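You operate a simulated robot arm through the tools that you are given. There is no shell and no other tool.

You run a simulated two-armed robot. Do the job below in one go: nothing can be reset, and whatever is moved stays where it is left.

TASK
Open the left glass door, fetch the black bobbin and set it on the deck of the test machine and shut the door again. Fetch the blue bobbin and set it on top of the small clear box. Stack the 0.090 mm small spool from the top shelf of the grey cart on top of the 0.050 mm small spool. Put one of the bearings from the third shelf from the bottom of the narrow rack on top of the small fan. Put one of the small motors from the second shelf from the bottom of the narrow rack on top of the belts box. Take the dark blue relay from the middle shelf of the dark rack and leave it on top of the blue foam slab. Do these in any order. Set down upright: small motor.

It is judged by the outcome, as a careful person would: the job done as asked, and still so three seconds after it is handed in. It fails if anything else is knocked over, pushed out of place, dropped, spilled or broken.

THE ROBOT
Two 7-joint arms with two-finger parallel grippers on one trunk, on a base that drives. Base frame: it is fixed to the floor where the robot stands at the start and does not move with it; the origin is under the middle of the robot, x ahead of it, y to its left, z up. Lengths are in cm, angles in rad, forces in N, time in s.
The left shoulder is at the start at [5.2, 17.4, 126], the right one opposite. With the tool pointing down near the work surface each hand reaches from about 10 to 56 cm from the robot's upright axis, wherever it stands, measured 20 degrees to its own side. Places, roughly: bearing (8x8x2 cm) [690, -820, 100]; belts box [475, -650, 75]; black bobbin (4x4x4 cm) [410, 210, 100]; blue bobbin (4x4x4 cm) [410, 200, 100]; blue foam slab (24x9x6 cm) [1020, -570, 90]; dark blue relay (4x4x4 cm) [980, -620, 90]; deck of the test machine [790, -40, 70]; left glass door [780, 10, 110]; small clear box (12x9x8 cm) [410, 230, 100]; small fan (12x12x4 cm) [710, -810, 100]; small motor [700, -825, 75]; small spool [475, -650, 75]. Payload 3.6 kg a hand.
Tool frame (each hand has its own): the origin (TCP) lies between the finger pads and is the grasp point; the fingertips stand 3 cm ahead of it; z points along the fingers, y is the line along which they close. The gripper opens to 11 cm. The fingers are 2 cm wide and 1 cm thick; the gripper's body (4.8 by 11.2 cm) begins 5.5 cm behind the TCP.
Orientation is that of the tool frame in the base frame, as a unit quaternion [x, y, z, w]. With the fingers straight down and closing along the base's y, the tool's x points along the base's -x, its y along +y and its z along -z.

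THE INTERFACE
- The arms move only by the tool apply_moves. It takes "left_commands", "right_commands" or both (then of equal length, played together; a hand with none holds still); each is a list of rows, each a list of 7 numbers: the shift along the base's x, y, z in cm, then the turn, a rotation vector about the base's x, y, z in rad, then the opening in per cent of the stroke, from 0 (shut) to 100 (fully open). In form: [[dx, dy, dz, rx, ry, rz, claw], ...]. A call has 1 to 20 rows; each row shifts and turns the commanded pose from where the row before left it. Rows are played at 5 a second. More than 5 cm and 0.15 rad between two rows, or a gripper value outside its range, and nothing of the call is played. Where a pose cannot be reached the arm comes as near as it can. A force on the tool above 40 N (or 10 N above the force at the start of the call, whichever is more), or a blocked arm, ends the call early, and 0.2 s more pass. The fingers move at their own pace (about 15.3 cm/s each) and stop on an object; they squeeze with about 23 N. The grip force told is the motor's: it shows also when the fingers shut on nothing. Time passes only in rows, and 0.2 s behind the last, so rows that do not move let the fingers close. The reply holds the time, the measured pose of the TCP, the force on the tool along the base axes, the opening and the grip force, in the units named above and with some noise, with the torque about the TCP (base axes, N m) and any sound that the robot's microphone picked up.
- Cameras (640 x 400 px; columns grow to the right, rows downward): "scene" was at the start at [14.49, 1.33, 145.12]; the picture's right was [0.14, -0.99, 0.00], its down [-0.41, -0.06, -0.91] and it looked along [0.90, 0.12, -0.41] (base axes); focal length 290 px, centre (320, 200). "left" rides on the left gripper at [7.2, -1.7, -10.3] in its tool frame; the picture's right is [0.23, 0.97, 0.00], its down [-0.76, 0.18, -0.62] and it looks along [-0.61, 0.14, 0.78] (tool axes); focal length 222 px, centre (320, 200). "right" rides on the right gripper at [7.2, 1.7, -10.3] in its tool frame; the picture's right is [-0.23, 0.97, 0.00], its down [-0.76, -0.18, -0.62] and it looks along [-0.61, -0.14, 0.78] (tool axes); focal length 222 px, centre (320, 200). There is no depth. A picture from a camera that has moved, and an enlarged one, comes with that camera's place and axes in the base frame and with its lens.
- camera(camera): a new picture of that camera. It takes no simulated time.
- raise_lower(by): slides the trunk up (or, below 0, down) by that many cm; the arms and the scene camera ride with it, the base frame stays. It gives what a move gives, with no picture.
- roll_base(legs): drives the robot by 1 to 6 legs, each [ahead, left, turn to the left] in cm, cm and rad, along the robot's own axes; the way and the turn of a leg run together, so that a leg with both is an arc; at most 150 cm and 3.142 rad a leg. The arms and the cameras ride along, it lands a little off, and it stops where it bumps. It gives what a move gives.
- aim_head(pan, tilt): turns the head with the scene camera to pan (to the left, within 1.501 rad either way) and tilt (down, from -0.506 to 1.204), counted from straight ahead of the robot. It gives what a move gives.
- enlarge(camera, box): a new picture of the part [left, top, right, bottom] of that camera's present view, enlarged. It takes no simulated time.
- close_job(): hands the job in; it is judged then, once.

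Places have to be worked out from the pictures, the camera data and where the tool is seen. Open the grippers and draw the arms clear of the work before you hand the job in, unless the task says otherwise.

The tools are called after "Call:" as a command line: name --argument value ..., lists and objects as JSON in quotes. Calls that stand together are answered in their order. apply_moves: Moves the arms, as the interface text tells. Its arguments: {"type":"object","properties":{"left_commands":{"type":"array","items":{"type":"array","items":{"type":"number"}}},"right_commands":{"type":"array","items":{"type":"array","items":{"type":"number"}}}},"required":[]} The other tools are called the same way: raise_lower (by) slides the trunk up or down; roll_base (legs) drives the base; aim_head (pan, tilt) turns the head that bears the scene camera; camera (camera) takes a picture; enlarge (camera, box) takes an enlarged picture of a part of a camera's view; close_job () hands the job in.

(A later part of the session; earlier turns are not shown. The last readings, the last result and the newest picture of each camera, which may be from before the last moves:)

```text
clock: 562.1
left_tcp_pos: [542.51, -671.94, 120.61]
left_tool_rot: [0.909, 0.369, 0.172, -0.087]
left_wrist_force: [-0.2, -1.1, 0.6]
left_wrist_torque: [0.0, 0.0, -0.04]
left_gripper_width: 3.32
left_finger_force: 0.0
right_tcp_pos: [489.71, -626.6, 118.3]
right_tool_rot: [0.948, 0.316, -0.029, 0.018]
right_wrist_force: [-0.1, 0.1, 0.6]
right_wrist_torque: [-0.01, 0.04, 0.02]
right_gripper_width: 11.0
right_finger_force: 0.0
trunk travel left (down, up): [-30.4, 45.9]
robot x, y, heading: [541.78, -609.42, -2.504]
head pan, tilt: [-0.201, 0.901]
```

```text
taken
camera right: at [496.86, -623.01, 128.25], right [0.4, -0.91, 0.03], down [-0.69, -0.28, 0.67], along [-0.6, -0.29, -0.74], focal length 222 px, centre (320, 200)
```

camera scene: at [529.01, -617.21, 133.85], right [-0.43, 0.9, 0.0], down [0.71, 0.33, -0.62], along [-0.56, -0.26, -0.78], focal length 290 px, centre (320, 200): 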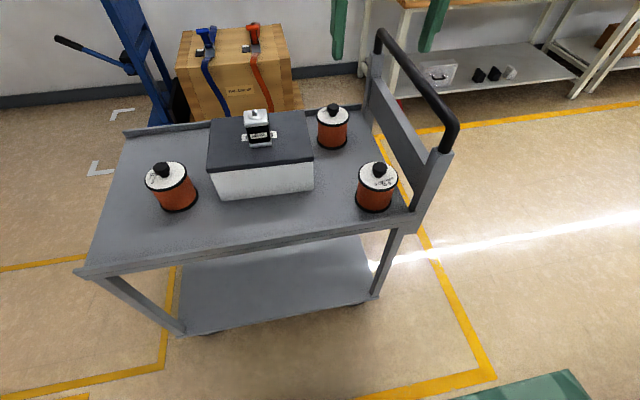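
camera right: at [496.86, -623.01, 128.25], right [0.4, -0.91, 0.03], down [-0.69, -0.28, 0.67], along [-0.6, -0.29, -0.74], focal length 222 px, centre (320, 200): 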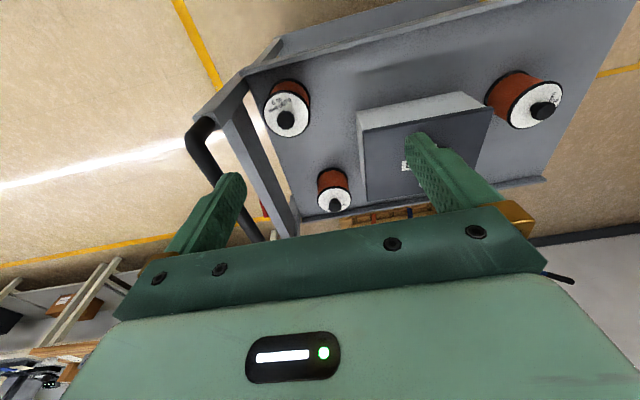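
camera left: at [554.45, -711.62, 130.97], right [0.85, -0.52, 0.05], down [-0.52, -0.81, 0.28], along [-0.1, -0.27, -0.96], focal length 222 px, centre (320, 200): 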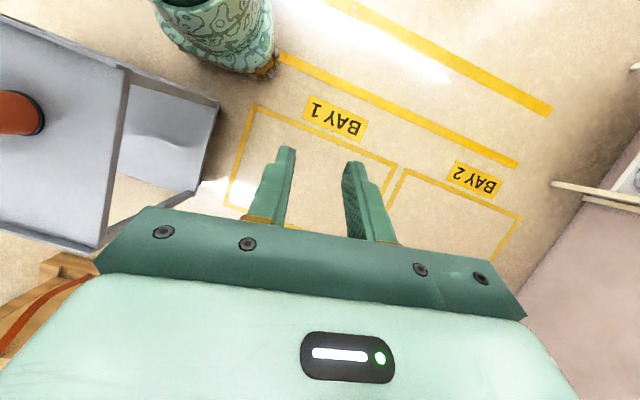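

Zoom to localise the 0.090 spool now.

Call:
enlarge --camera "scene" --box '[330, 140, 430, 230]'

Call:
enlarge --camera "right" --box '[240, 60, 360, 160]'

```text
4.44 times, centred on (380, 185) of scene
camera zoom: at [529.01, -617.21, 133.85], right [-0.43, 0.9, 0.0], down [0.71, 0.33, -0.62], along [-0.56, -0.26, -0.78], focal length 1290 px, centre (53, 267)
```

zoom: 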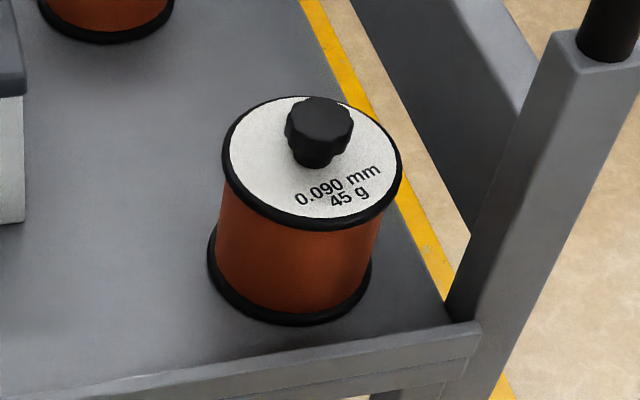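

```text
4.00 times, centred on (300, 110) of right
camera zoom: at [496.86, -623.01, 128.25], right [0.4, -0.91, 0.03], down [-0.69, -0.28, 0.67], along [-0.6, -0.29, -0.74], focal length 888 px, centre (400, 560)
```

zoom: 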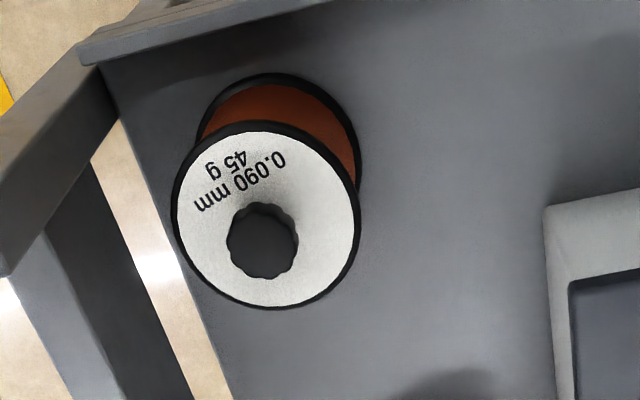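

The 0.090 spool's axis is at [478.0, -625.1]. I move the base 10 forward and 4 right, straighten the tool and centre over it.

Call:
roll_base --legs '[[10, -4, 0]]'

Call:
apply_moves --right_commands '[[-0.4, 1.0, 0, 0.02, -0.027, 0, 100], [-0.4, 1.1, 0, 0.019, -0.026, 0, 100], [-0.3, 1.1, -1, 0, 0, 0, 100], [-0.2, 1.1, -1, 0, 0, 0, 100]]'

Call:
enlarge --camera "right" --box '[230, 40, 430, 200]'

```text
clock: 563.3
left_tcp_pos: [532.17, -674.56, 120.75]
left_tool_rot: [0.909, 0.37, 0.173, -0.088]
left_wrist_force: [0.4, 0.0, 0.1]
left_wrist_torque: [-0.01, 0.0, 0.03]
left_gripper_width: 3.32
left_finger_force: 0.1
right_tcp_pos: [479.3, -629.17, 118.3]
right_tool_rot: [0.948, 0.315, -0.028, 0.018]
right_wrist_force: [-0.8, -0.1, -0.1]
right_wrist_torque: [0.0, 0.0, 0.0]
right_gripper_width: 11.0
right_finger_force: 0.1
trunk travel left (down, up): [-30.4, 45.9]
robot x, y, heading: [531.57, -612.15, -2.502]
head pan, tilt: [-0.201, 0.901]
```

```text
clock: 564.3
left_tcp_pos: [532.21, -674.58, 120.81]
left_tool_rot: [0.909, 0.369, 0.173, -0.087]
left_wrist_force: [0.8, 0.6, 0.4]
left_wrist_torque: [-0.04, -0.01, 0.01]
left_gripper_width: 3.29
left_finger_force: 0.1
right_tcp_pos: [477.99, -624.87, 116.37]
right_tool_rot: [0.949, 0.315, 0.002, 0.007]
right_wrist_force: [-0.5, 0.5, -0.2]
right_wrist_torque: [0.0, -0.01, 0.01]
right_gripper_width: 10.98
right_finger_force: 0.1
trunk travel left (down, up): [-30.4, 45.9]
robot x, y, heading: [531.49, -612.18, -2.498]
head pan, tilt: [-0.201, 0.901]
```

```text
2.50 times, centred on (330, 120) of right
camera zoom: at [484.73, -621.64, 126.71], right [0.4, -0.92, 0.02], down [-0.72, -0.3, 0.62], along [-0.56, -0.26, -0.78], focal length 555 px, centre (295, 400)
```

zoom: 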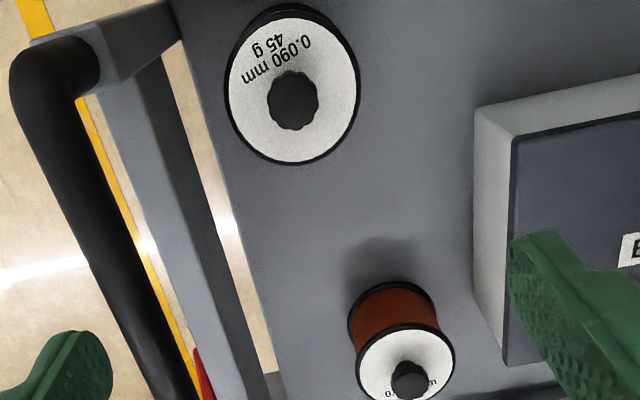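

Aligned; I fine-correct and lower: 10 cm by arm, then 18 by trunk, then check.

Call:
apply_moves --right_commands '[[0.05, -0.4, -1, 0.0116, 0.0086, 0, 100], [0, 0, -2.5, 0, 0, 0, 100], [0, 0, -2.5, 0, 0, 0, 100], [0, 0, -2.5, 0, 0, 0, 100]]'

Call:
raise_lower --by -15

Call:
enlarge --camera "right" --box '[220, 40, 420, 200]'

Call:
camera --camera "scene"

```text
clock: 565.3
left_tcp_pos: [532.21, -674.55, 120.76]
left_tool_rot: [0.909, 0.369, 0.173, -0.087]
left_wrist_force: [0.4, 0.4, 0.6]
left_wrist_torque: [0.04, 0.01, 0.01]
left_gripper_width: 3.31
left_finger_force: 0.3
right_tcp_pos: [477.99, -625.4, 107.82]
right_tool_rot: [0.949, 0.316, 0.0, 0.002]
right_wrist_force: [0.5, 0.3, -0.5]
right_wrist_torque: [-0.03, -0.02, 0.01]
right_gripper_width: 11.01
right_finger_force: 0.1
trunk travel left (down, up): [-30.4, 45.9]
robot x, y, heading: [531.77, -612.12, -2.501]
head pan, tilt: [-0.201, 0.901]
```

```text
clock: 567.0
left_tcp_pos: [532.26, -674.54, 105.81]
left_tool_rot: [0.909, 0.369, 0.172, -0.086]
left_wrist_force: [0.0, -0.5, -0.4]
left_wrist_torque: [0.03, 0.0, -0.04]
left_gripper_width: 3.31
left_finger_force: 0.1
right_tcp_pos: [478.23, -625.27, 92.95]
right_tool_rot: [0.949, 0.315, 0.0, 0.001]
right_wrist_force: [0.2, -0.2, -0.6]
right_wrist_torque: [-0.02, -0.01, -0.01]
right_gripper_width: 10.99
right_finger_force: 0.1
trunk travel left (down, up): [-15.4, 60.9]
robot x, y, heading: [531.53, -611.83, -2.5]
head pan, tilt: [-0.201, 0.901]
```

```text
2.50 times, centred on (320, 120) of right
camera zoom: at [484.91, -622.24, 103.28], right [0.4, -0.92, 0.0], down [-0.72, -0.31, 0.62], along [-0.57, -0.25, -0.78], focal length 555 px, centre (320, 400)
```

zoom: 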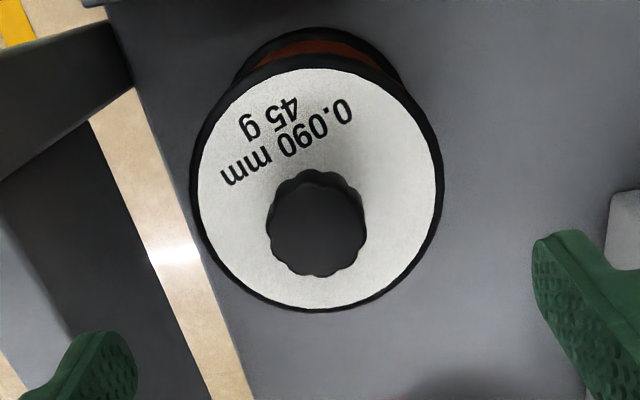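

```text
taken
camera scene: at [512.67, -624.38, 118.31], right [-0.42, 0.91, 0.0], down [0.71, 0.33, -0.62], along [-0.56, -0.26, -0.78], focal length 290 px, centre (320, 200)
```

scene: 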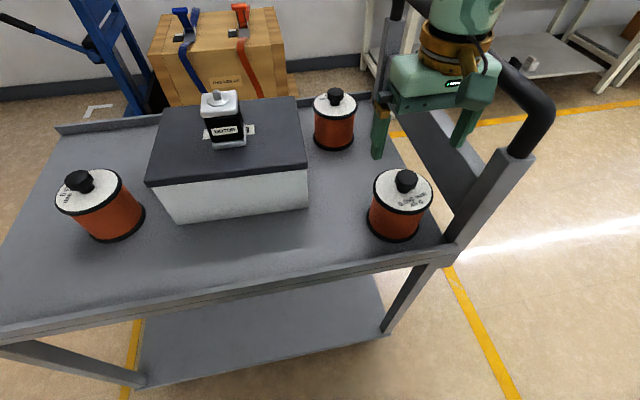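

Laterally centred; shift 0.35 cm toward me and lower 12.4 cm.

Call:
apply_moves --right_commands '[[0.28, 0.2, 0, 0, 0, 0, 100], [0, 0, 0, 0, 0, 0, 100]]'

Call:
raise_lower --by -8

Call:
camera --camera "right"

Call:
raise_lower --by -4.3

Call:
camera --camera "right"

Call:
camera --camera "scene"

```text
clock: 567.6
left_tcp_pos: [532.15, -674.61, 105.74]
left_tool_rot: [0.909, 0.368, 0.173, -0.086]
left_wrist_force: [0.1, -0.3, -1.0]
left_wrist_torque: [0.0, 0.02, 0.01]
left_gripper_width: 3.31
left_finger_force: 0.0
right_tcp_pos: [478.5, -625.18, 92.79]
right_tool_rot: [0.949, 0.315, 0.0, 0.001]
right_wrist_force: [-0.4, 0.5, -0.3]
right_wrist_torque: [-0.03, -0.01, 0.03]
right_gripper_width: 11.01
right_finger_force: 0.1
trunk travel left (down, up): [-15.4, 60.9]
robot x, y, heading: [531.8, -612.11, -2.503]
head pan, tilt: [-0.201, 0.901]
```

```text
clock: 568.8
left_tcp_pos: [532.24, -674.34, 97.77]
left_tool_rot: [0.909, 0.369, 0.173, -0.087]
left_wrist_force: [-0.6, 0.4, -0.1]
left_wrist_torque: [0.02, 0.02, -0.01]
left_gripper_width: 3.3
left_finger_force: 0.2
right_tcp_pos: [478.36, -625.02, 85.0]
right_tool_rot: [0.949, 0.315, 0.0, 0.001]
right_wrist_force: [0.3, -0.3, 0.0]
right_wrist_torque: [-0.02, -0.02, 0.02]
right_gripper_width: 11.02
right_finger_force: 0.0
trunk travel left (down, up): [-7.4, 68.9]
robot x, y, heading: [531.6, -612.25, -2.507]
head pan, tilt: [-0.201, 0.901]
```

```text
taken
camera right: at [485.19, -622.04, 95.3], right [0.4, -0.92, 0.0], down [-0.72, -0.31, 0.62], along [-0.57, -0.25, -0.78], focal length 222 px, centre (320, 200)
```

right: 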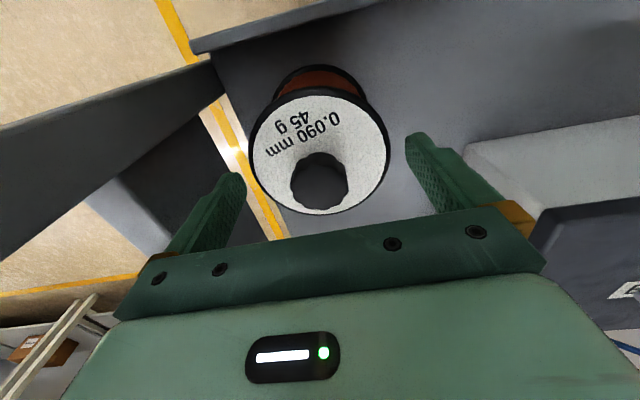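

```text
clock: 569.7
left_tcp_pos: [532.26, -674.55, 93.36]
left_tool_rot: [0.909, 0.369, 0.172, -0.087]
left_wrist_force: [-0.1, 0.7, -0.2]
left_wrist_torque: [0.03, 0.01, -0.01]
left_gripper_width: 3.3
left_finger_force: 0.0
right_tcp_pos: [478.56, -625.13, 80.47]
right_tool_rot: [0.949, 0.316, 0.001, 0.0]
right_wrist_force: [0.4, 0.4, 0.0]
right_wrist_torque: [-0.01, -0.02, 0.03]
right_gripper_width: 11.01
right_finger_force: 0.0
trunk travel left (down, up): [-3.1, 73.2]
robot x, y, heading: [531.58, -612.43, -2.508]
head pan, tilt: [-0.201, 0.901]
```

```text
taken
camera right: at [485.2, -622.04, 90.98], right [0.4, -0.92, 0.0], down [-0.72, -0.31, 0.62], along [-0.57, -0.25, -0.78], focal length 222 px, centre (320, 200)
```

right: 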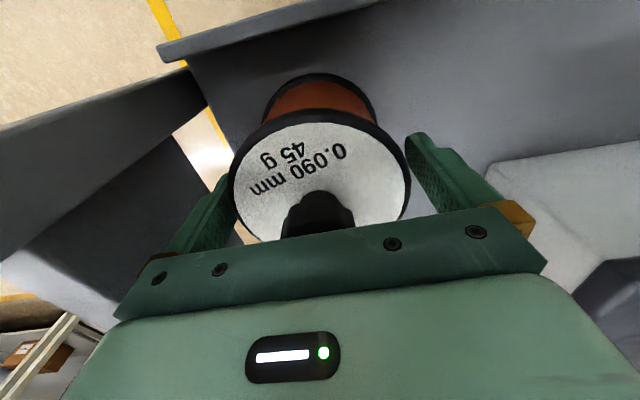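

```text
taken
camera scene: at [506.55, -628.93, 105.09], right [-0.42, 0.91, 0.0], down [0.71, 0.33, -0.62], along [-0.56, -0.26, -0.78], focal length 290 px, centre (320, 200)
```

scene: 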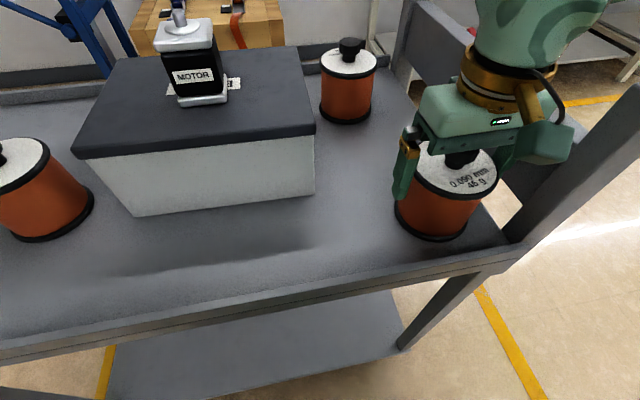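

Straddled; shift 0.6 cm toward me and close.

Call:
apply_moves --right_commands '[[0.48, 0.36, 0, 0, 0, 0, 100], [0, 0, 0, 0, 0, 0, 90], [0, 0, 0, 0, 0, 0, 70], [0, 0, 0, 0, 0, 0, 40], [0, 0, 0, 0, 0, 0, 0], [0, 0, 0, 0, 0, 0, 0]]'

Call:
raise_lower --by 3

Call:
camera --camera "right"

Call:
camera --camera "scene"

```text
clock: 571.1
left_tcp_pos: [532.11, -674.54, 93.41]
left_tool_rot: [0.909, 0.369, 0.172, -0.087]
left_wrist_force: [-0.1, 1.1, 0.0]
left_wrist_torque: [0.01, 0.01, -0.03]
left_gripper_width: 3.28
left_finger_force: 0.1
right_tcp_pos: [478.86, -624.71, 80.56]
right_tool_rot: [0.949, 0.315, 0.001, 0.001]
right_wrist_force: [-4.0, 4.5, 5.9]
right_wrist_torque: [0.94, 0.3, 0.02]
right_gripper_width: 9.86
right_finger_force: 23.0
trunk travel left (down, up): [-3.1, 73.2]
robot x, y, heading: [531.74, -611.98, -2.505]
head pan, tilt: [-0.201, 0.901]
```

```text
clock: 571.8
left_tcp_pos: [532.03, -674.76, 96.29]
left_tool_rot: [0.909, 0.369, 0.174, -0.087]
left_wrist_force: [-0.6, 0.5, -0.2]
left_wrist_torque: [0.03, -0.05, -0.04]
left_gripper_width: 3.27
left_finger_force: 0.0
right_tcp_pos: [478.81, -624.91, 83.21]
right_tool_rot: [0.949, 0.315, 0.002, 0.0]
right_wrist_force: [-1.0, -0.6, -12.5]
right_wrist_torque: [0.04, -0.11, -0.01]
right_gripper_width: 9.85
right_finger_force: 22.9
trunk travel left (down, up): [-6.1, 70.2]
robot x, y, heading: [531.82, -612.08, -2.494]
head pan, tilt: [-0.201, 0.901]
```

```text
taken
camera right: at [485.45, -621.8, 93.76], right [0.4, -0.92, 0.0], down [-0.72, -0.31, 0.62], along [-0.57, -0.25, -0.78], focal length 222 px, centre (320, 200)
```

right: 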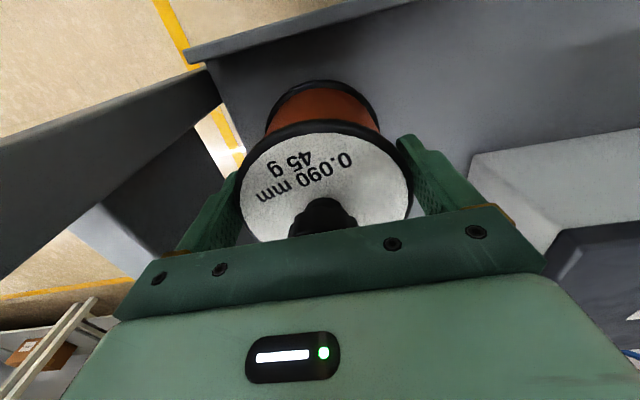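

```text
taken
camera scene: at [507.85, -627.93, 108.22], right [-0.42, 0.91, 0.0], down [0.71, 0.33, -0.62], along [-0.56, -0.26, -0.79], focal length 290 px, centre (320, 200)
```

scene: 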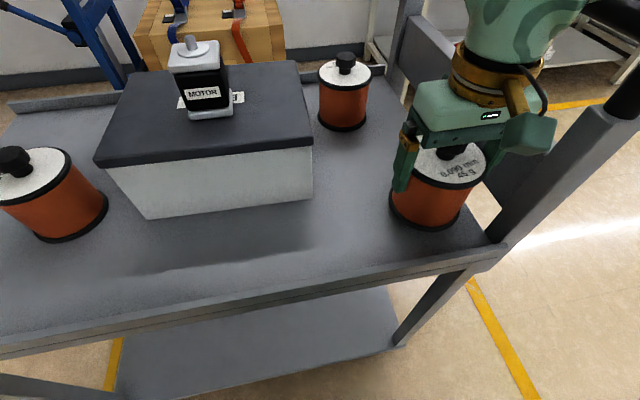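

Held upright from above (12.5 N). Raise 18 cm in two steps, then carry it left in front of the box to the 0.050 spool.

Call:
raise_lower --by 9

Call:
raise_lower --by 9

Call:
roll_base --legs '[[-4, 0, 0]]'

Call:
roll_base --legs '[[0, 51.5, 0]]'

Call:
camera --camera "scene"

Call:
camera --camera "right"

```text
clock: 573.1
left_tcp_pos: [531.93, -674.59, 105.32]
left_tool_rot: [0.909, 0.369, 0.174, -0.088]
left_wrist_force: [-0.5, -0.3, 0.5]
left_wrist_torque: [-0.02, -0.04, 0.0]
left_gripper_width: 3.31
left_finger_force: 0.1
right_tcp_pos: [478.72, -624.77, 92.38]
right_tool_rot: [0.949, 0.315, 0.002, 0.0]
right_wrist_force: [0.3, -0.6, -12.3]
right_wrist_torque: [0.07, -0.09, -0.01]
right_gripper_width: 9.87
right_finger_force: 23.0
trunk travel left (down, up): [-15.1, 61.2]
robot x, y, heading: [531.5, -612.03, -2.506]
head pan, tilt: [-0.201, 0.901]
```

```text
clock: 574.3
left_tcp_pos: [531.96, -674.67, 114.42]
left_tool_rot: [0.909, 0.369, 0.174, -0.088]
left_wrist_force: [-0.3, -0.3, 0.0]
left_wrist_torque: [0.0, 0.03, 0.02]
left_gripper_width: 3.31
left_finger_force: 0.0
right_tcp_pos: [478.69, -624.88, 101.37]
right_tool_rot: [0.949, 0.316, 0.001, 0.001]
right_wrist_force: [0.1, -0.3, -12.0]
right_wrist_torque: [0.1, -0.08, -0.04]
right_gripper_width: 9.88
right_finger_force: 22.4
trunk travel left (down, up): [-24.1, 52.2]
robot x, y, heading: [531.85, -612.16, -2.509]
head pan, tilt: [-0.201, 0.901]
```

```text
clock: 575.2
left_tcp_pos: [535.57, -672.16, 114.45]
left_tool_rot: [0.909, 0.369, 0.173, -0.087]
left_wrist_force: [0.4, 0.0, 0.5]
left_wrist_torque: [-0.04, 0.02, 0.02]
left_gripper_width: 3.3
left_finger_force: 0.1
right_tcp_pos: [482.15, -622.35, 101.47]
right_tool_rot: [0.949, 0.316, 0.001, 0.001]
right_wrist_force: [1.0, 0.5, -10.5]
right_wrist_torque: [0.02, -0.06, -0.01]
right_gripper_width: 9.86
right_finger_force: 22.8
trunk travel left (down, up): [-24.1, 52.2]
robot x, y, heading: [534.74, -609.68, -2.508]
head pan, tilt: [-0.201, 0.901]
```

```text
clock: 578.2
left_tcp_pos: [566.2, -713.89, 114.39]
left_tool_rot: [0.909, 0.369, 0.174, -0.087]
left_wrist_force: [-0.1, 0.1, 0.1]
left_wrist_torque: [-0.01, 0.0, 0.0]
left_gripper_width: 3.3
left_finger_force: 0.1
right_tcp_pos: [512.89, -663.94, 101.49]
right_tool_rot: [0.949, 0.315, 0.001, 0.0]
right_wrist_force: [0.0, -0.1, -11.3]
right_wrist_torque: [0.07, -0.08, -0.04]
right_gripper_width: 9.88
right_finger_force: 22.7
trunk travel left (down, up): [-24.1, 52.2]
robot x, y, heading: [565.56, -651.25, -2.506]
head pan, tilt: [-0.201, 0.901]
```

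```text
taken
camera scene: at [550.41, -660.89, 127.36], right [-0.42, 0.91, 0.0], down [0.71, 0.33, -0.62], along [-0.56, -0.26, -0.78], focal length 290 px, centre (320, 200)
```

scene: 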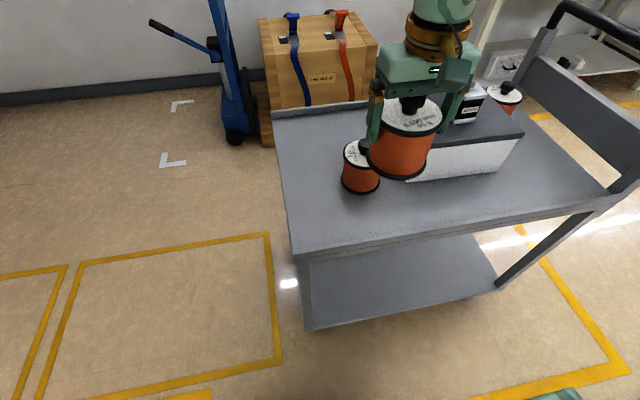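

```text
taken
camera right: at [519.61, -660.96, 111.89], right [0.4, -0.92, 0.0], down [-0.72, -0.31, 0.62], along [-0.57, -0.25, -0.78], focal length 222 px, centre (320, 200)
```

right: 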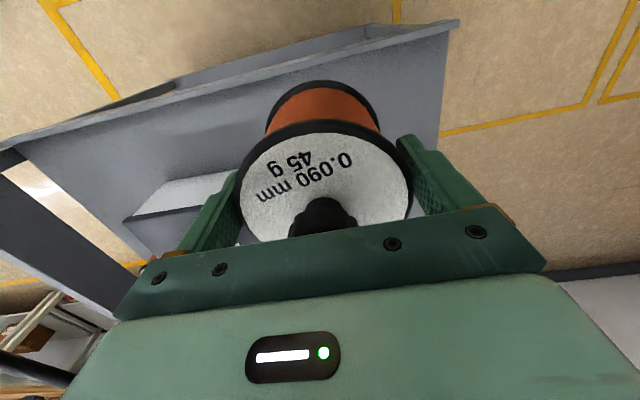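

Steady. The target is straight ahead 15.7 cm; I advance 13 and recheck alignment.

Call:
roll_base --legs '[[13, 0, 0]]'

Call:
aim_head --pan 0.2 --tilt 0.9

Call:
camera --camera "scene"

Call:
camera --camera "right"

```text
clock: 579.5
left_tcp_pos: [555.84, -721.75, 114.33]
left_tool_rot: [0.909, 0.37, 0.173, -0.087]
left_wrist_force: [-0.9, -0.3, -0.3]
left_wrist_torque: [0.02, 0.02, -0.03]
left_gripper_width: 3.32
left_finger_force: 0.0
right_tcp_pos: [502.43, -671.99, 101.48]
right_tool_rot: [0.949, 0.316, 0.002, 0.0]
right_wrist_force: [0.5, -1.0, -12.5]
right_wrist_torque: [0.07, -0.12, -0.02]
right_gripper_width: 9.87
right_finger_force: 22.9
trunk travel left (down, up): [-24.1, 52.2]
robot x, y, heading: [555.07, -659.12, -2.501]
head pan, tilt: [-0.201, 0.901]
```

```text
clock: 580.4
left_tcp_pos: [555.91, -721.62, 114.42]
left_tool_rot: [0.909, 0.369, 0.174, -0.087]
left_wrist_force: [-0.4, 0.6, -0.7]
left_wrist_torque: [-0.02, 0.0, 0.02]
left_gripper_width: 3.3
left_finger_force: 0.1
right_tcp_pos: [502.43, -671.92, 101.46]
right_tool_rot: [0.949, 0.317, 0.001, 0.002]
right_wrist_force: [0.5, -0.9, -11.8]
right_wrist_torque: [0.09, -0.08, 0.02]
right_gripper_width: 9.87
right_finger_force: 23.4
trunk travel left (down, up): [-24.1, 52.2]
robot x, y, heading: [555.3, -659.28, -2.504]
head pan, tilt: [0.201, 0.901]
```

```text
taken
camera scene: at [541.76, -671.04, 127.36], right [-0.74, 0.67, 0.0], down [0.52, 0.58, -0.62], along [-0.41, -0.46, -0.78], focal length 290 px, centre (320, 200)
```

scene: 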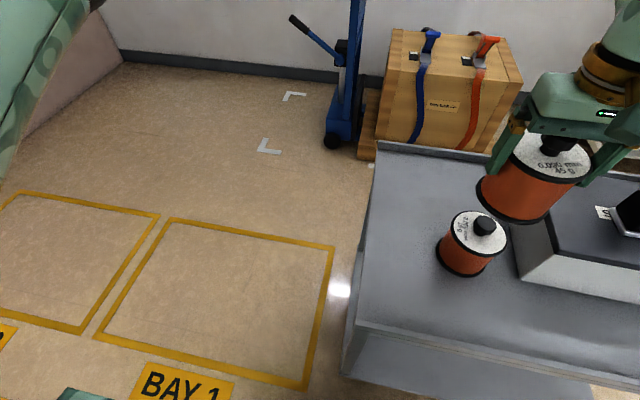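

```text
taken
camera right: at [509.18, -668.78, 111.85], right [0.4, -0.92, 0.0], down [-0.72, -0.31, 0.62], along [-0.57, -0.25, -0.78], focal length 222 px, centre (320, 200)
```

right: 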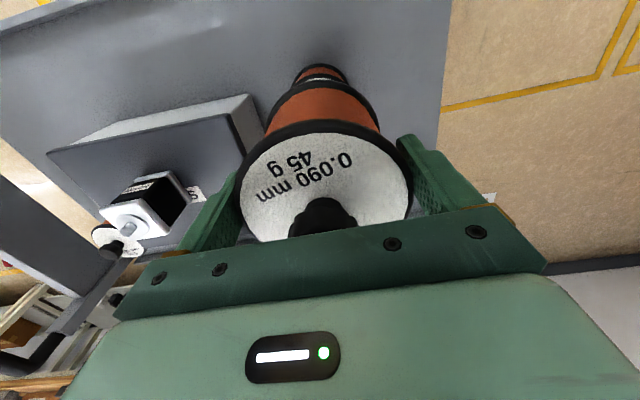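

The lower spool's knob is visible; zoom for an exact fix.

Call:
enlarge --camera "scene" --box '[420, 110, 620, 290]'

```text
2.22 times, centred on (520, 200) of scene
camera zoom: at [541.76, -671.04, 127.36], right [-0.74, 0.67, 0.0], down [0.52, 0.58, -0.62], along [-0.41, -0.46, -0.78], focal length 645 px, centre (-124, 200)
```

zoom: 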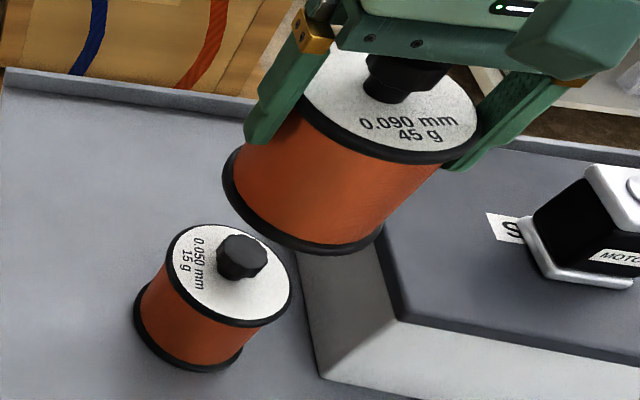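

Lower spool's axis ≈ [500.7, -672.9]. Move 2.1 cm forward and lower 6 cm, then fine steps.

Call:
roll_base --legs '[[2.1, 0, 0]]'

Call:
raise_lower --by -5.5

Call:
enlarge --camera "scene" --box '[420, 110, 620, 290]'

Call:
camera --camera "right"

```text
clock: 581.2
left_tcp_pos: [554.17, -722.88, 114.28]
left_tool_rot: [0.909, 0.37, 0.173, -0.087]
left_wrist_force: [-0.6, 0.1, -0.1]
left_wrist_torque: [0.01, -0.04, 0.0]
left_gripper_width: 3.3
left_finger_force: 0.0
right_tcp_pos: [500.95, -673.26, 101.43]
right_tool_rot: [0.949, 0.317, 0.002, 0.001]
right_wrist_force: [0.2, 0.1, -12.5]
right_wrist_torque: [0.06, -0.06, 0.01]
right_gripper_width: 9.87
right_finger_force: 22.5
trunk travel left (down, up): [-24.1, 52.2]
robot x, y, heading: [553.24, -660.32, -2.506]
head pan, tilt: [0.201, 0.901]
```

```text
clock: 582.1
left_tcp_pos: [554.25, -722.73, 108.95]
left_tool_rot: [0.909, 0.37, 0.172, -0.087]
left_wrist_force: [-0.3, -0.4, 0.6]
left_wrist_torque: [0.02, 0.04, -0.02]
left_gripper_width: 3.3
left_finger_force: 0.0
right_tcp_pos: [500.93, -673.05, 96.02]
right_tool_rot: [0.949, 0.315, 0.001, 0.0]
right_wrist_force: [0.4, 0.3, -11.7]
right_wrist_torque: [0.06, -0.07, 0.0]
right_gripper_width: 9.88
right_finger_force: 23.3
trunk travel left (down, up): [-18.6, 57.7]
robot x, y, heading: [553.4, -660.35, -2.499]
head pan, tilt: [0.201, 0.901]
```

```text
2.22 times, centred on (520, 200) of scene
camera zoom: at [537.85, -673.96, 121.66], right [-0.75, 0.67, 0.0], down [0.52, 0.58, -0.62], along [-0.41, -0.46, -0.78], focal length 645 px, centre (-124, 200)
```

zoom: 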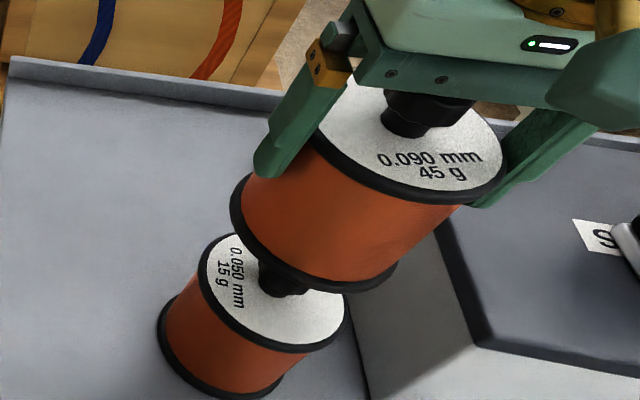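

```text
taken
camera right: at [507.58, -669.97, 106.41], right [0.4, -0.92, 0.0], down [-0.72, -0.31, 0.62], along [-0.57, -0.25, -0.78], focal length 222 px, centre (320, 200)
```

right: 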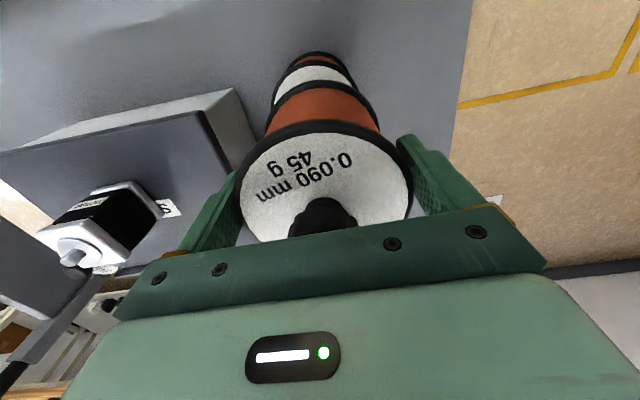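

Measured from the same view both axes agree within ~0.3 cm. Lower to contact in small steps.

Call:
raise_lower --by -1.3

Call:
raise_lower --by -0.5

Call:
raise_lower --by -0.4

Call:
enlarge --camera "scene" --box '[420, 110, 620, 290]'

```text
clock: 582.7
left_tcp_pos: [554.19, -722.74, 107.64]
left_tool_rot: [0.909, 0.37, 0.172, -0.087]
left_wrist_force: [0.6, 0.4, 0.4]
left_wrist_torque: [-0.02, 0.0, -0.02]
left_gripper_width: 3.33
left_finger_force: 0.1
right_tcp_pos: [501.03, -673.01, 94.74]
right_tool_rot: [0.948, 0.317, 0.001, 0.001]
right_wrist_force: [1.2, -0.2, -11.3]
right_wrist_torque: [0.08, -0.09, 0.02]
right_gripper_width: 9.87
right_finger_force: 23.0
trunk travel left (down, up): [-17.3, 59.0]
robot x, y, heading: [553.24, -660.32, -2.504]
head pan, tilt: [0.201, 0.901]
```

```text
clock: 583.3
left_tcp_pos: [554.28, -722.71, 107.13]
left_tool_rot: [0.909, 0.369, 0.172, -0.087]
left_wrist_force: [0.6, 0.2, 0.5]
left_wrist_torque: [-0.06, 0.04, -0.01]
left_gripper_width: 3.3
left_finger_force: 0.0
right_tcp_pos: [500.86, -673.03, 94.22]
right_tool_rot: [0.949, 0.316, 0.002, 0.001]
right_wrist_force: [0.0, 0.4, -10.8]
right_wrist_torque: [0.04, -0.06, 0.01]
right_gripper_width: 9.84
right_finger_force: 23.3
trunk travel left (down, up): [-16.8, 59.5]
robot x, y, heading: [553.85, -660.4, -2.497]
head pan, tilt: [0.201, 0.901]
```

```text
clock: 583.8
left_tcp_pos: [554.23, -722.7, 106.79]
left_tool_rot: [0.908, 0.371, 0.173, -0.087]
left_wrist_force: [-0.3, 0.0, 0.7]
left_wrist_torque: [0.01, -0.01, 0.04]
left_gripper_width: 3.31
left_finger_force: 0.0
right_tcp_pos: [500.91, -673.0, 93.84]
right_tool_rot: [0.949, 0.316, 0.002, 0.0]
right_wrist_force: [0.7, 0.9, -10.8]
right_wrist_torque: [0.05, -0.11, 0.03]
right_gripper_width: 9.88
right_finger_force: 22.8
trunk travel left (down, up): [-16.4, 59.9]
robot x, y, heading: [553.69, -660.16, -2.501]
head pan, tilt: [0.201, 0.901]
```

```text
2.22 times, centred on (520, 200) of scene
camera zoom: at [536.83, -674.72, 119.32], right [-0.75, 0.67, 0.0], down [0.52, 0.58, -0.62], along [-0.41, -0.46, -0.78], focal length 645 px, centre (-124, 200)
```

zoom: 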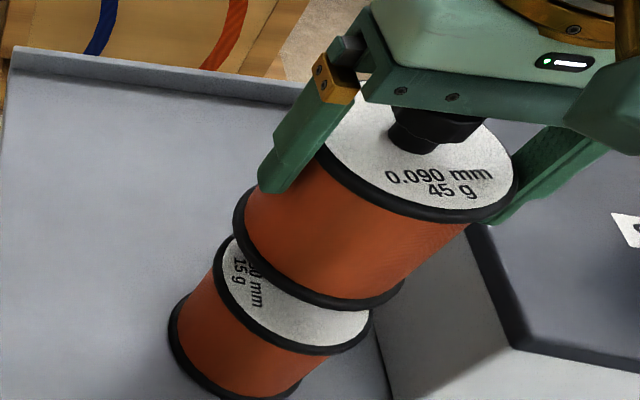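

Not touching yet; continue in 0.3-0.4 cm steps.

Call:
raise_lower --by -0.4

Call:
raise_lower --by -0.3

Call:
raise_lower --by -0.3

```text
clock: 584.3
left_tcp_pos: [554.26, -722.79, 106.28]
left_tool_rot: [0.909, 0.37, 0.173, -0.086]
left_wrist_force: [0.5, -0.1, -0.2]
left_wrist_torque: [0.02, -0.02, 0.0]
left_gripper_width: 3.3
left_finger_force: 0.1
right_tcp_pos: [500.88, -673.07, 93.36]
right_tool_rot: [0.949, 0.315, 0.001, 0.001]
right_wrist_force: [-0.4, 0.7, -11.2]
right_wrist_torque: [0.05, -0.09, 0.02]
right_gripper_width: 9.88
right_finger_force: 22.9
trunk travel left (down, up): [-16.0, 60.3]
robot x, y, heading: [553.45, -660.22, -2.501]
head pan, tilt: [0.201, 0.901]
```

```text
clock: 584.9
left_tcp_pos: [554.23, -722.8, 106.06]
left_tool_rot: [0.908, 0.371, 0.173, -0.088]
left_wrist_force: [0.5, -0.8, 0.0]
left_wrist_torque: [0.03, 0.02, -0.03]
left_gripper_width: 3.32
left_finger_force: 0.1
right_tcp_pos: [500.92, -673.05, 93.06]
right_tool_rot: [0.948, 0.317, 0.001, 0.001]
right_wrist_force: [0.2, -0.4, -9.8]
right_wrist_torque: [0.02, -0.03, -0.01]
right_gripper_width: 9.87
right_finger_force: 23.2
trunk travel left (down, up): [-15.7, 60.6]
robot x, y, heading: [553.19, -660.24, -2.498]
head pan, tilt: [0.201, 0.901]
```

```text
clock: 585.4
left_tcp_pos: [554.36, -722.79, 105.8]
left_tool_rot: [0.909, 0.37, 0.172, -0.088]
left_wrist_force: [0.4, -0.2, -0.5]
left_wrist_torque: [-0.01, -0.01, 0.0]
left_gripper_width: 3.28
left_finger_force: 0.0
right_tcp_pos: [500.96, -673.08, 93.0]
right_tool_rot: [0.949, 0.316, -0.002, 0.002]
right_wrist_force: [-5.4, 1.5, 17.1]
right_wrist_torque: [0.48, 0.32, 0.05]
right_gripper_width: 9.84
right_finger_force: 23.1
trunk travel left (down, up): [-15.4, 60.9]
robot x, y, heading: [553.27, -660.33, -2.504]
head pan, tilt: [0.201, 0.901]
```

Contact (force +17 N). I ease up slightly so the weight rests on the knob, and look before releasing.

Call:
raise_lower --by 0.2

Call:
enlarge --camera "scene" --box '[420, 110, 620, 290]'

Call:
camera --camera "right"

```text
clock: 585.9
left_tcp_pos: [554.33, -722.78, 105.91]
left_tool_rot: [0.908, 0.371, 0.173, -0.088]
left_wrist_force: [0.0, 0.4, 0.8]
left_wrist_torque: [0.01, -0.01, 0.03]
left_gripper_width: 3.28
left_finger_force: 0.0
right_tcp_pos: [500.83, -673.15, 92.92]
right_tool_rot: [0.949, 0.316, 0.0, 0.001]
right_wrist_force: [-7.1, -0.6, 8.9]
right_wrist_torque: [-0.19, 0.65, -0.04]
right_gripper_width: 9.87
right_finger_force: 23.7
trunk travel left (down, up): [-15.6, 60.7]
robot x, y, heading: [553.19, -660.51, -2.503]
head pan, tilt: [0.201, 0.901]
```

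```text
2.22 times, centred on (520, 200) of scene
camera zoom: at [536.51, -674.99, 118.49], right [-0.75, 0.67, 0.0], down [0.52, 0.58, -0.62], along [-0.41, -0.46, -0.78], focal length 645 px, centre (-124, 200)
```

zoom: 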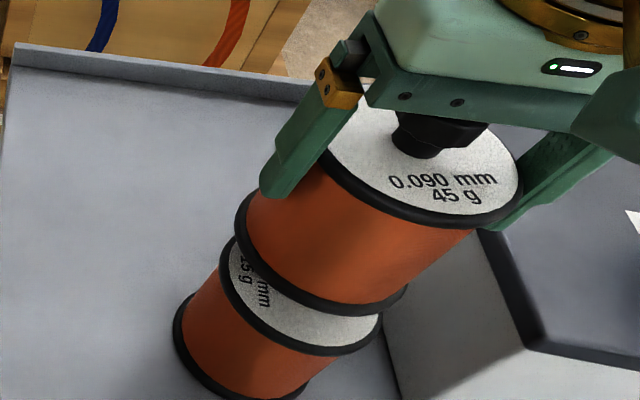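

```text
taken
camera right: at [507.58, -670.0, 103.4], right [0.4, -0.92, 0.0], down [-0.72, -0.31, 0.62], along [-0.57, -0.25, -0.78], focal length 222 px, centre (320, 200)
```

right: 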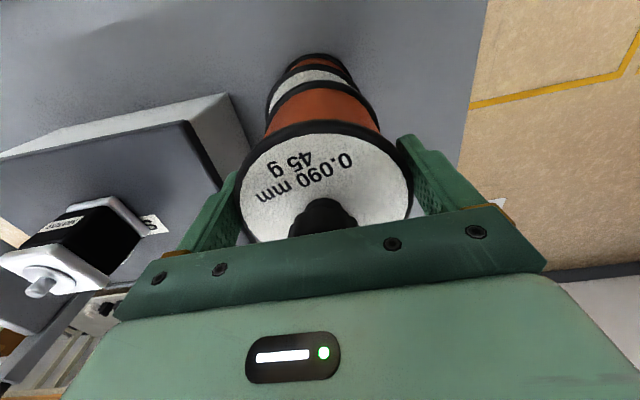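

Side load of ~7 N remains; I relax it with a tiny arm shift before opening.

Call:
apply_moves --right_commands '[[-0.1, 0, 0, 0, 0, 0, 0], [0, 0, 0, 0, 0, 0, 0]]'

Call:
raise_lower --by 0.1

```text
clock: 586.5
left_tcp_pos: [554.33, -722.7, 105.84]
left_tool_rot: [0.909, 0.37, 0.172, -0.088]
left_wrist_force: [-0.5, 0.9, 0.7]
left_wrist_torque: [-0.02, 0.0, -0.01]
left_gripper_width: 3.3
left_finger_force: 0.1
right_tcp_pos: [500.82, -673.25, 93.04]
right_tool_rot: [0.949, 0.316, 0.001, 0.001]
right_wrist_force: [-1.3, -1.7, 7.9]
right_wrist_torque: [-0.31, 0.34, 0.03]
right_gripper_width: 9.86
right_finger_force: 22.9
trunk travel left (down, up): [-15.6, 60.7]
robot x, y, heading: [553.47, -660.3, -2.502]
head pan, tilt: [0.201, 0.901]
```

```text
clock: 587.0
left_tcp_pos: [554.34, -722.86, 106.08]
left_tool_rot: [0.909, 0.37, 0.173, -0.087]
left_wrist_force: [-0.3, -1.0, -0.4]
left_wrist_torque: [0.05, 0.03, 0.02]
left_gripper_width: 3.32
left_finger_force: 0.0
right_tcp_pos: [500.9, -673.09, 92.93]
right_tool_rot: [0.949, 0.316, 0.002, 0.001]
right_wrist_force: [1.5, -2.7, -2.5]
right_wrist_torque: [-0.31, -0.05, 0.08]
right_gripper_width: 9.88
right_finger_force: 23.2
trunk travel left (down, up): [-15.7, 60.6]
robot x, y, heading: [553.8, -660.25, -2.502]
head pan, tilt: [0.201, 0.901]
```

My latest measurement suggests the upper spool is ~0.5 cm too far forward. I lift 0.6, shift 0.45 cm toward me, and set down again.

Call:
raise_lower --by 0.7

Call:
apply_moves --right_commands '[[0.18, 0.13, 0, 0, 0, 0, 0], [0.18, 0.14, 0, 0, 0, 0, 0], [0, 0, 0, 0, 0, 0, 0]]'

Call:
aim_head --pan 0.6 --tilt 0.6

Call:
camera --camera "scene"

Call:
aim_head --pan -0.6 --tilt 0.6

Call:
camera --camera "scene"

```text
clock: 587.6
left_tcp_pos: [554.24, -722.75, 106.58]
left_tool_rot: [0.909, 0.37, 0.172, -0.087]
left_wrist_force: [0.4, -0.1, 0.3]
left_wrist_torque: [-0.03, -0.02, 0.01]
left_gripper_width: 3.29
left_finger_force: 0.1
right_tcp_pos: [500.75, -673.05, 93.73]
right_tool_rot: [0.949, 0.315, 0.003, 0.0]
right_wrist_force: [0.0, 0.6, -11.7]
right_wrist_torque: [0.1, -0.07, 0.0]
right_gripper_width: 9.83
right_finger_force: 23.3
trunk travel left (down, up): [-16.4, 59.9]
robot x, y, heading: [553.9, -660.12, -2.501]
head pan, tilt: [0.201, 0.901]
```

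```text
clock: 588.4
left_tcp_pos: [554.21, -722.82, 106.7]
left_tool_rot: [0.909, 0.37, 0.174, -0.087]
left_wrist_force: [-0.4, -0.1, -0.7]
left_wrist_torque: [0.0, 0.02, -0.01]
left_gripper_width: 3.3
left_finger_force: 0.1
right_tcp_pos: [501.18, -672.88, 93.74]
right_tool_rot: [0.949, 0.315, 0.0, 0.001]
right_wrist_force: [-1.1, 0.8, -11.1]
right_wrist_torque: [0.06, -0.07, 0.01]
right_gripper_width: 9.88
right_finger_force: 22.9
trunk travel left (down, up): [-16.4, 59.9]
robot x, y, heading: [553.41, -660.46, -2.501]
head pan, tilt: [0.201, 0.901]
```

```text
clock: 589.2
left_tcp_pos: [554.29, -722.73, 106.68]
left_tool_rot: [0.909, 0.369, 0.173, -0.087]
left_wrist_force: [-0.3, 0.6, 0.2]
left_wrist_torque: [0.01, 0.01, 0.03]
left_gripper_width: 3.32
left_finger_force: 0.1
right_tcp_pos: [501.04, -672.81, 93.79]
right_tool_rot: [0.948, 0.317, 0.001, 0.001]
right_wrist_force: [-0.1, -0.7, -12.6]
right_wrist_torque: [0.09, -0.12, 0.01]
right_gripper_width: 9.86
right_finger_force: 23.1
trunk travel left (down, up): [-16.4, 59.9]
robot x, y, heading: [553.76, -660.52, -2.501]
head pan, tilt: [0.6, 0.6]
```

```text
taken
camera scene: at [538.95, -677.48, 121.79], right [-0.95, 0.32, 0.0], down [0.18, 0.54, -0.82], along [-0.27, -0.78, -0.57], focal length 290 px, centre (320, 200)
```

scene: 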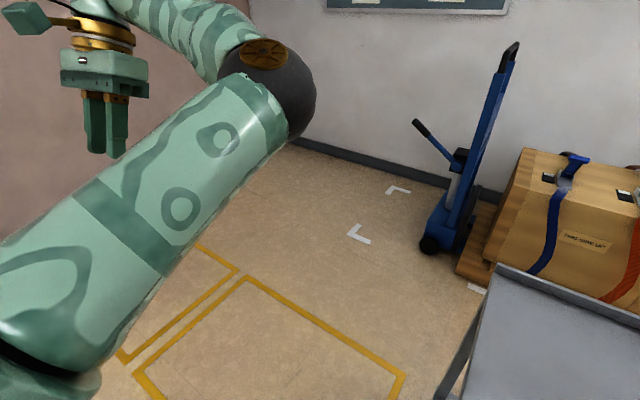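

```text
clock: 590.6
left_tcp_pos: [554.21, -722.82, 106.72]
left_tool_rot: [0.909, 0.369, 0.174, -0.087]
left_wrist_force: [0.3, 0.0, 0.0]
left_wrist_torque: [-0.02, -0.03, -0.03]
left_gripper_width: 3.26
left_finger_force: 0.0
right_tcp_pos: [501.06, -672.8, 93.65]
right_tool_rot: [0.949, 0.316, 0.001, 0.0]
right_wrist_force: [-0.2, 0.5, -12.2]
right_wrist_torque: [0.02, -0.07, 0.0]
right_gripper_width: 9.87
right_finger_force: 23.2
trunk travel left (down, up): [-16.4, 59.9]
robot x, y, heading: [553.62, -660.33, -2.498]
head pan, tilt: [-0.6, 0.6]
```

```text
taken
camera scene: at [532.99, -669.48, 121.79], right [-0.04, 1.0, 0.0], down [0.57, 0.02, -0.82], along [-0.82, -0.03, -0.57], focal length 290 px, centre (320, 200)
```

scene: 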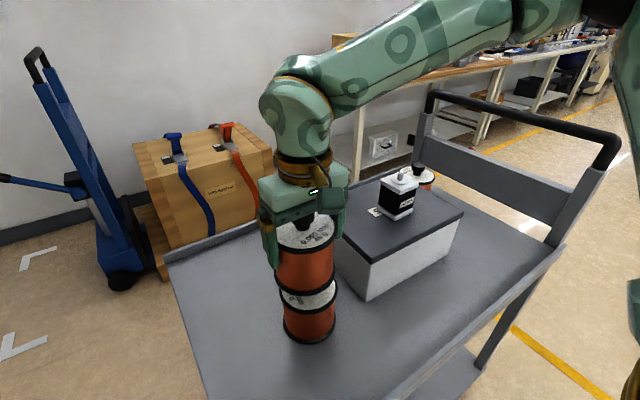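

This side view shows the stack well; zoom in.

Call:
enlarge --camera "scene" --box '[240, 190, 380, 350]'

```text
2.50 times, centred on (310, 270) of scene
camera zoom: at [532.99, -669.48, 121.79], right [-0.04, 1.0, 0.0], down [0.57, 0.02, -0.82], along [-0.82, -0.03, -0.57], focal length 725 px, centre (345, 25)
```

zoom: 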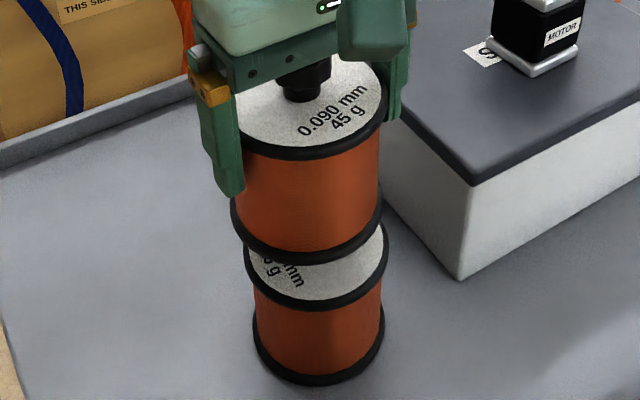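

From the side the upper spool is ~0.3 cm off in y; I shift by [0.25, 0.3] and lower again to contact.

Call:
apply_moves --right_commands '[[0.25, 0.3, 0, 0, 0, 0, 0], [0, 0, 0, 0, 0, 0, 0]]'

Call:
raise_lower --by -0.5

Call:
raise_lower --by -0.2

Call:
enlarge --camera "scene" --box '[240, 190, 380, 350]'

```text
clock: 591.2
left_tcp_pos: [554.16, -722.73, 106.76]
left_tool_rot: [0.909, 0.37, 0.173, -0.087]
left_wrist_force: [-0.3, 0.3, -0.2]
left_wrist_torque: [-0.02, 0.01, -0.01]
left_gripper_width: 3.27
left_finger_force: 0.0
right_tcp_pos: [501.32, -672.56, 93.75]
right_tool_rot: [0.948, 0.317, 0.001, 0.0]
right_wrist_force: [0.5, 0.3, -11.3]
right_wrist_torque: [0.08, -0.07, 0.0]
right_gripper_width: 9.86
right_finger_force: 23.0
trunk travel left (down, up): [-16.4, 59.9]
robot x, y, heading: [553.46, -660.54, -2.502]
head pan, tilt: [-0.6, 0.6]
```

```text
clock: 591.8
left_tcp_pos: [554.27, -722.77, 106.14]
left_tool_rot: [0.908, 0.371, 0.172, -0.087]
left_wrist_force: [0.7, -0.6, -0.1]
left_wrist_torque: [0.02, 0.03, -0.01]
left_gripper_width: 3.29
left_finger_force: 0.1
right_tcp_pos: [501.32, -672.43, 93.37]
right_tool_rot: [0.949, 0.317, 0.001, 0.0]
right_wrist_force: [0.7, 0.0, -11.6]
right_wrist_torque: [0.05, -0.09, 0.0]
right_gripper_width: 9.84
right_finger_force: 22.9
trunk travel left (down, up): [-15.9, 60.4]
robot x, y, heading: [553.48, -660.46, -2.501]
head pan, tilt: [-0.6, 0.6]
```

```text
clock: 592.3
left_tcp_pos: [554.16, -722.82, 106.04]
left_tool_rot: [0.908, 0.37, 0.173, -0.087]
left_wrist_force: [-0.6, -0.6, -0.3]
left_wrist_torque: [0.02, 0.03, 0.01]
left_gripper_width: 3.3
left_finger_force: 0.1
right_tcp_pos: [501.39, -672.48, 93.07]
right_tool_rot: [0.949, 0.316, 0.001, 0.0]
right_wrist_force: [0.0, -0.5, -11.3]
right_wrist_torque: [0.07, -0.06, -0.02]
right_gripper_width: 9.88
right_finger_force: 23.0
trunk travel left (down, up): [-15.7, 60.6]
robot x, y, heading: [553.49, -660.44, -2.498]
head pan, tilt: [-0.6, 0.6]
```

```text
2.50 times, centred on (310, 270) of scene
camera zoom: at [532.68, -669.7, 121.05], right [-0.04, 1.0, 0.0], down [0.57, 0.02, -0.82], along [-0.82, -0.03, -0.57], focal length 725 px, centre (345, 25)
```

zoom: 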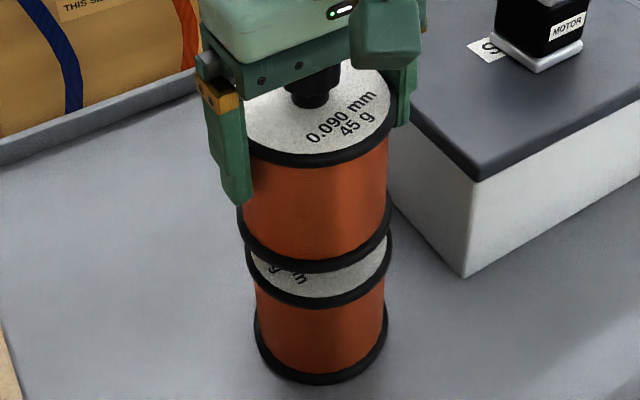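

Axes now coincide in both directions. Lower to contact and settle.

Call:
raise_lower --by -0.2

Call:
raise_lower --by -0.15

```text
clock: 592.8
left_tcp_pos: [554.45, -722.74, 105.95]
left_tool_rot: [0.909, 0.37, 0.171, -0.087]
left_wrist_force: [-0.9, 1.3, 0.3]
left_wrist_torque: [-0.04, 0.03, -0.05]
left_gripper_width: 3.31
left_finger_force: 0.1
right_tcp_pos: [501.46, -672.47, 92.99]
right_tool_rot: [0.949, 0.316, -0.001, 0.001]
right_wrist_force: [-4.0, 2.4, 5.8]
right_wrist_torque: [0.44, 0.19, -0.01]
right_gripper_width: 9.87
right_finger_force: 23.0
trunk travel left (down, up): [-15.5, 60.8]
robot x, y, heading: [553.4, -660.34, -2.5]
head pan, tilt: [-0.6, 0.6]
```

```text
clock: 593.3
left_tcp_pos: [554.41, -722.6, 105.71]
left_tool_rot: [0.909, 0.37, 0.173, -0.087]
left_wrist_force: [-0.6, 0.1, 0.7]
left_wrist_torque: [0.0, -0.01, 0.03]
left_gripper_width: 3.29
left_finger_force: 0.0
right_tcp_pos: [501.35, -672.51, 92.83]
right_tool_rot: [0.949, 0.316, -0.001, 0.001]
right_wrist_force: [-6.1, 3.4, 17.3]
right_wrist_torque: [0.33, 0.57, 0.14]
right_gripper_width: 9.89
right_finger_force: 22.9
trunk travel left (down, up): [-15.4, 60.9]
robot x, y, heading: [553.61, -660.42, -2.499]
head pan, tilt: [-0.6, 0.6]
```

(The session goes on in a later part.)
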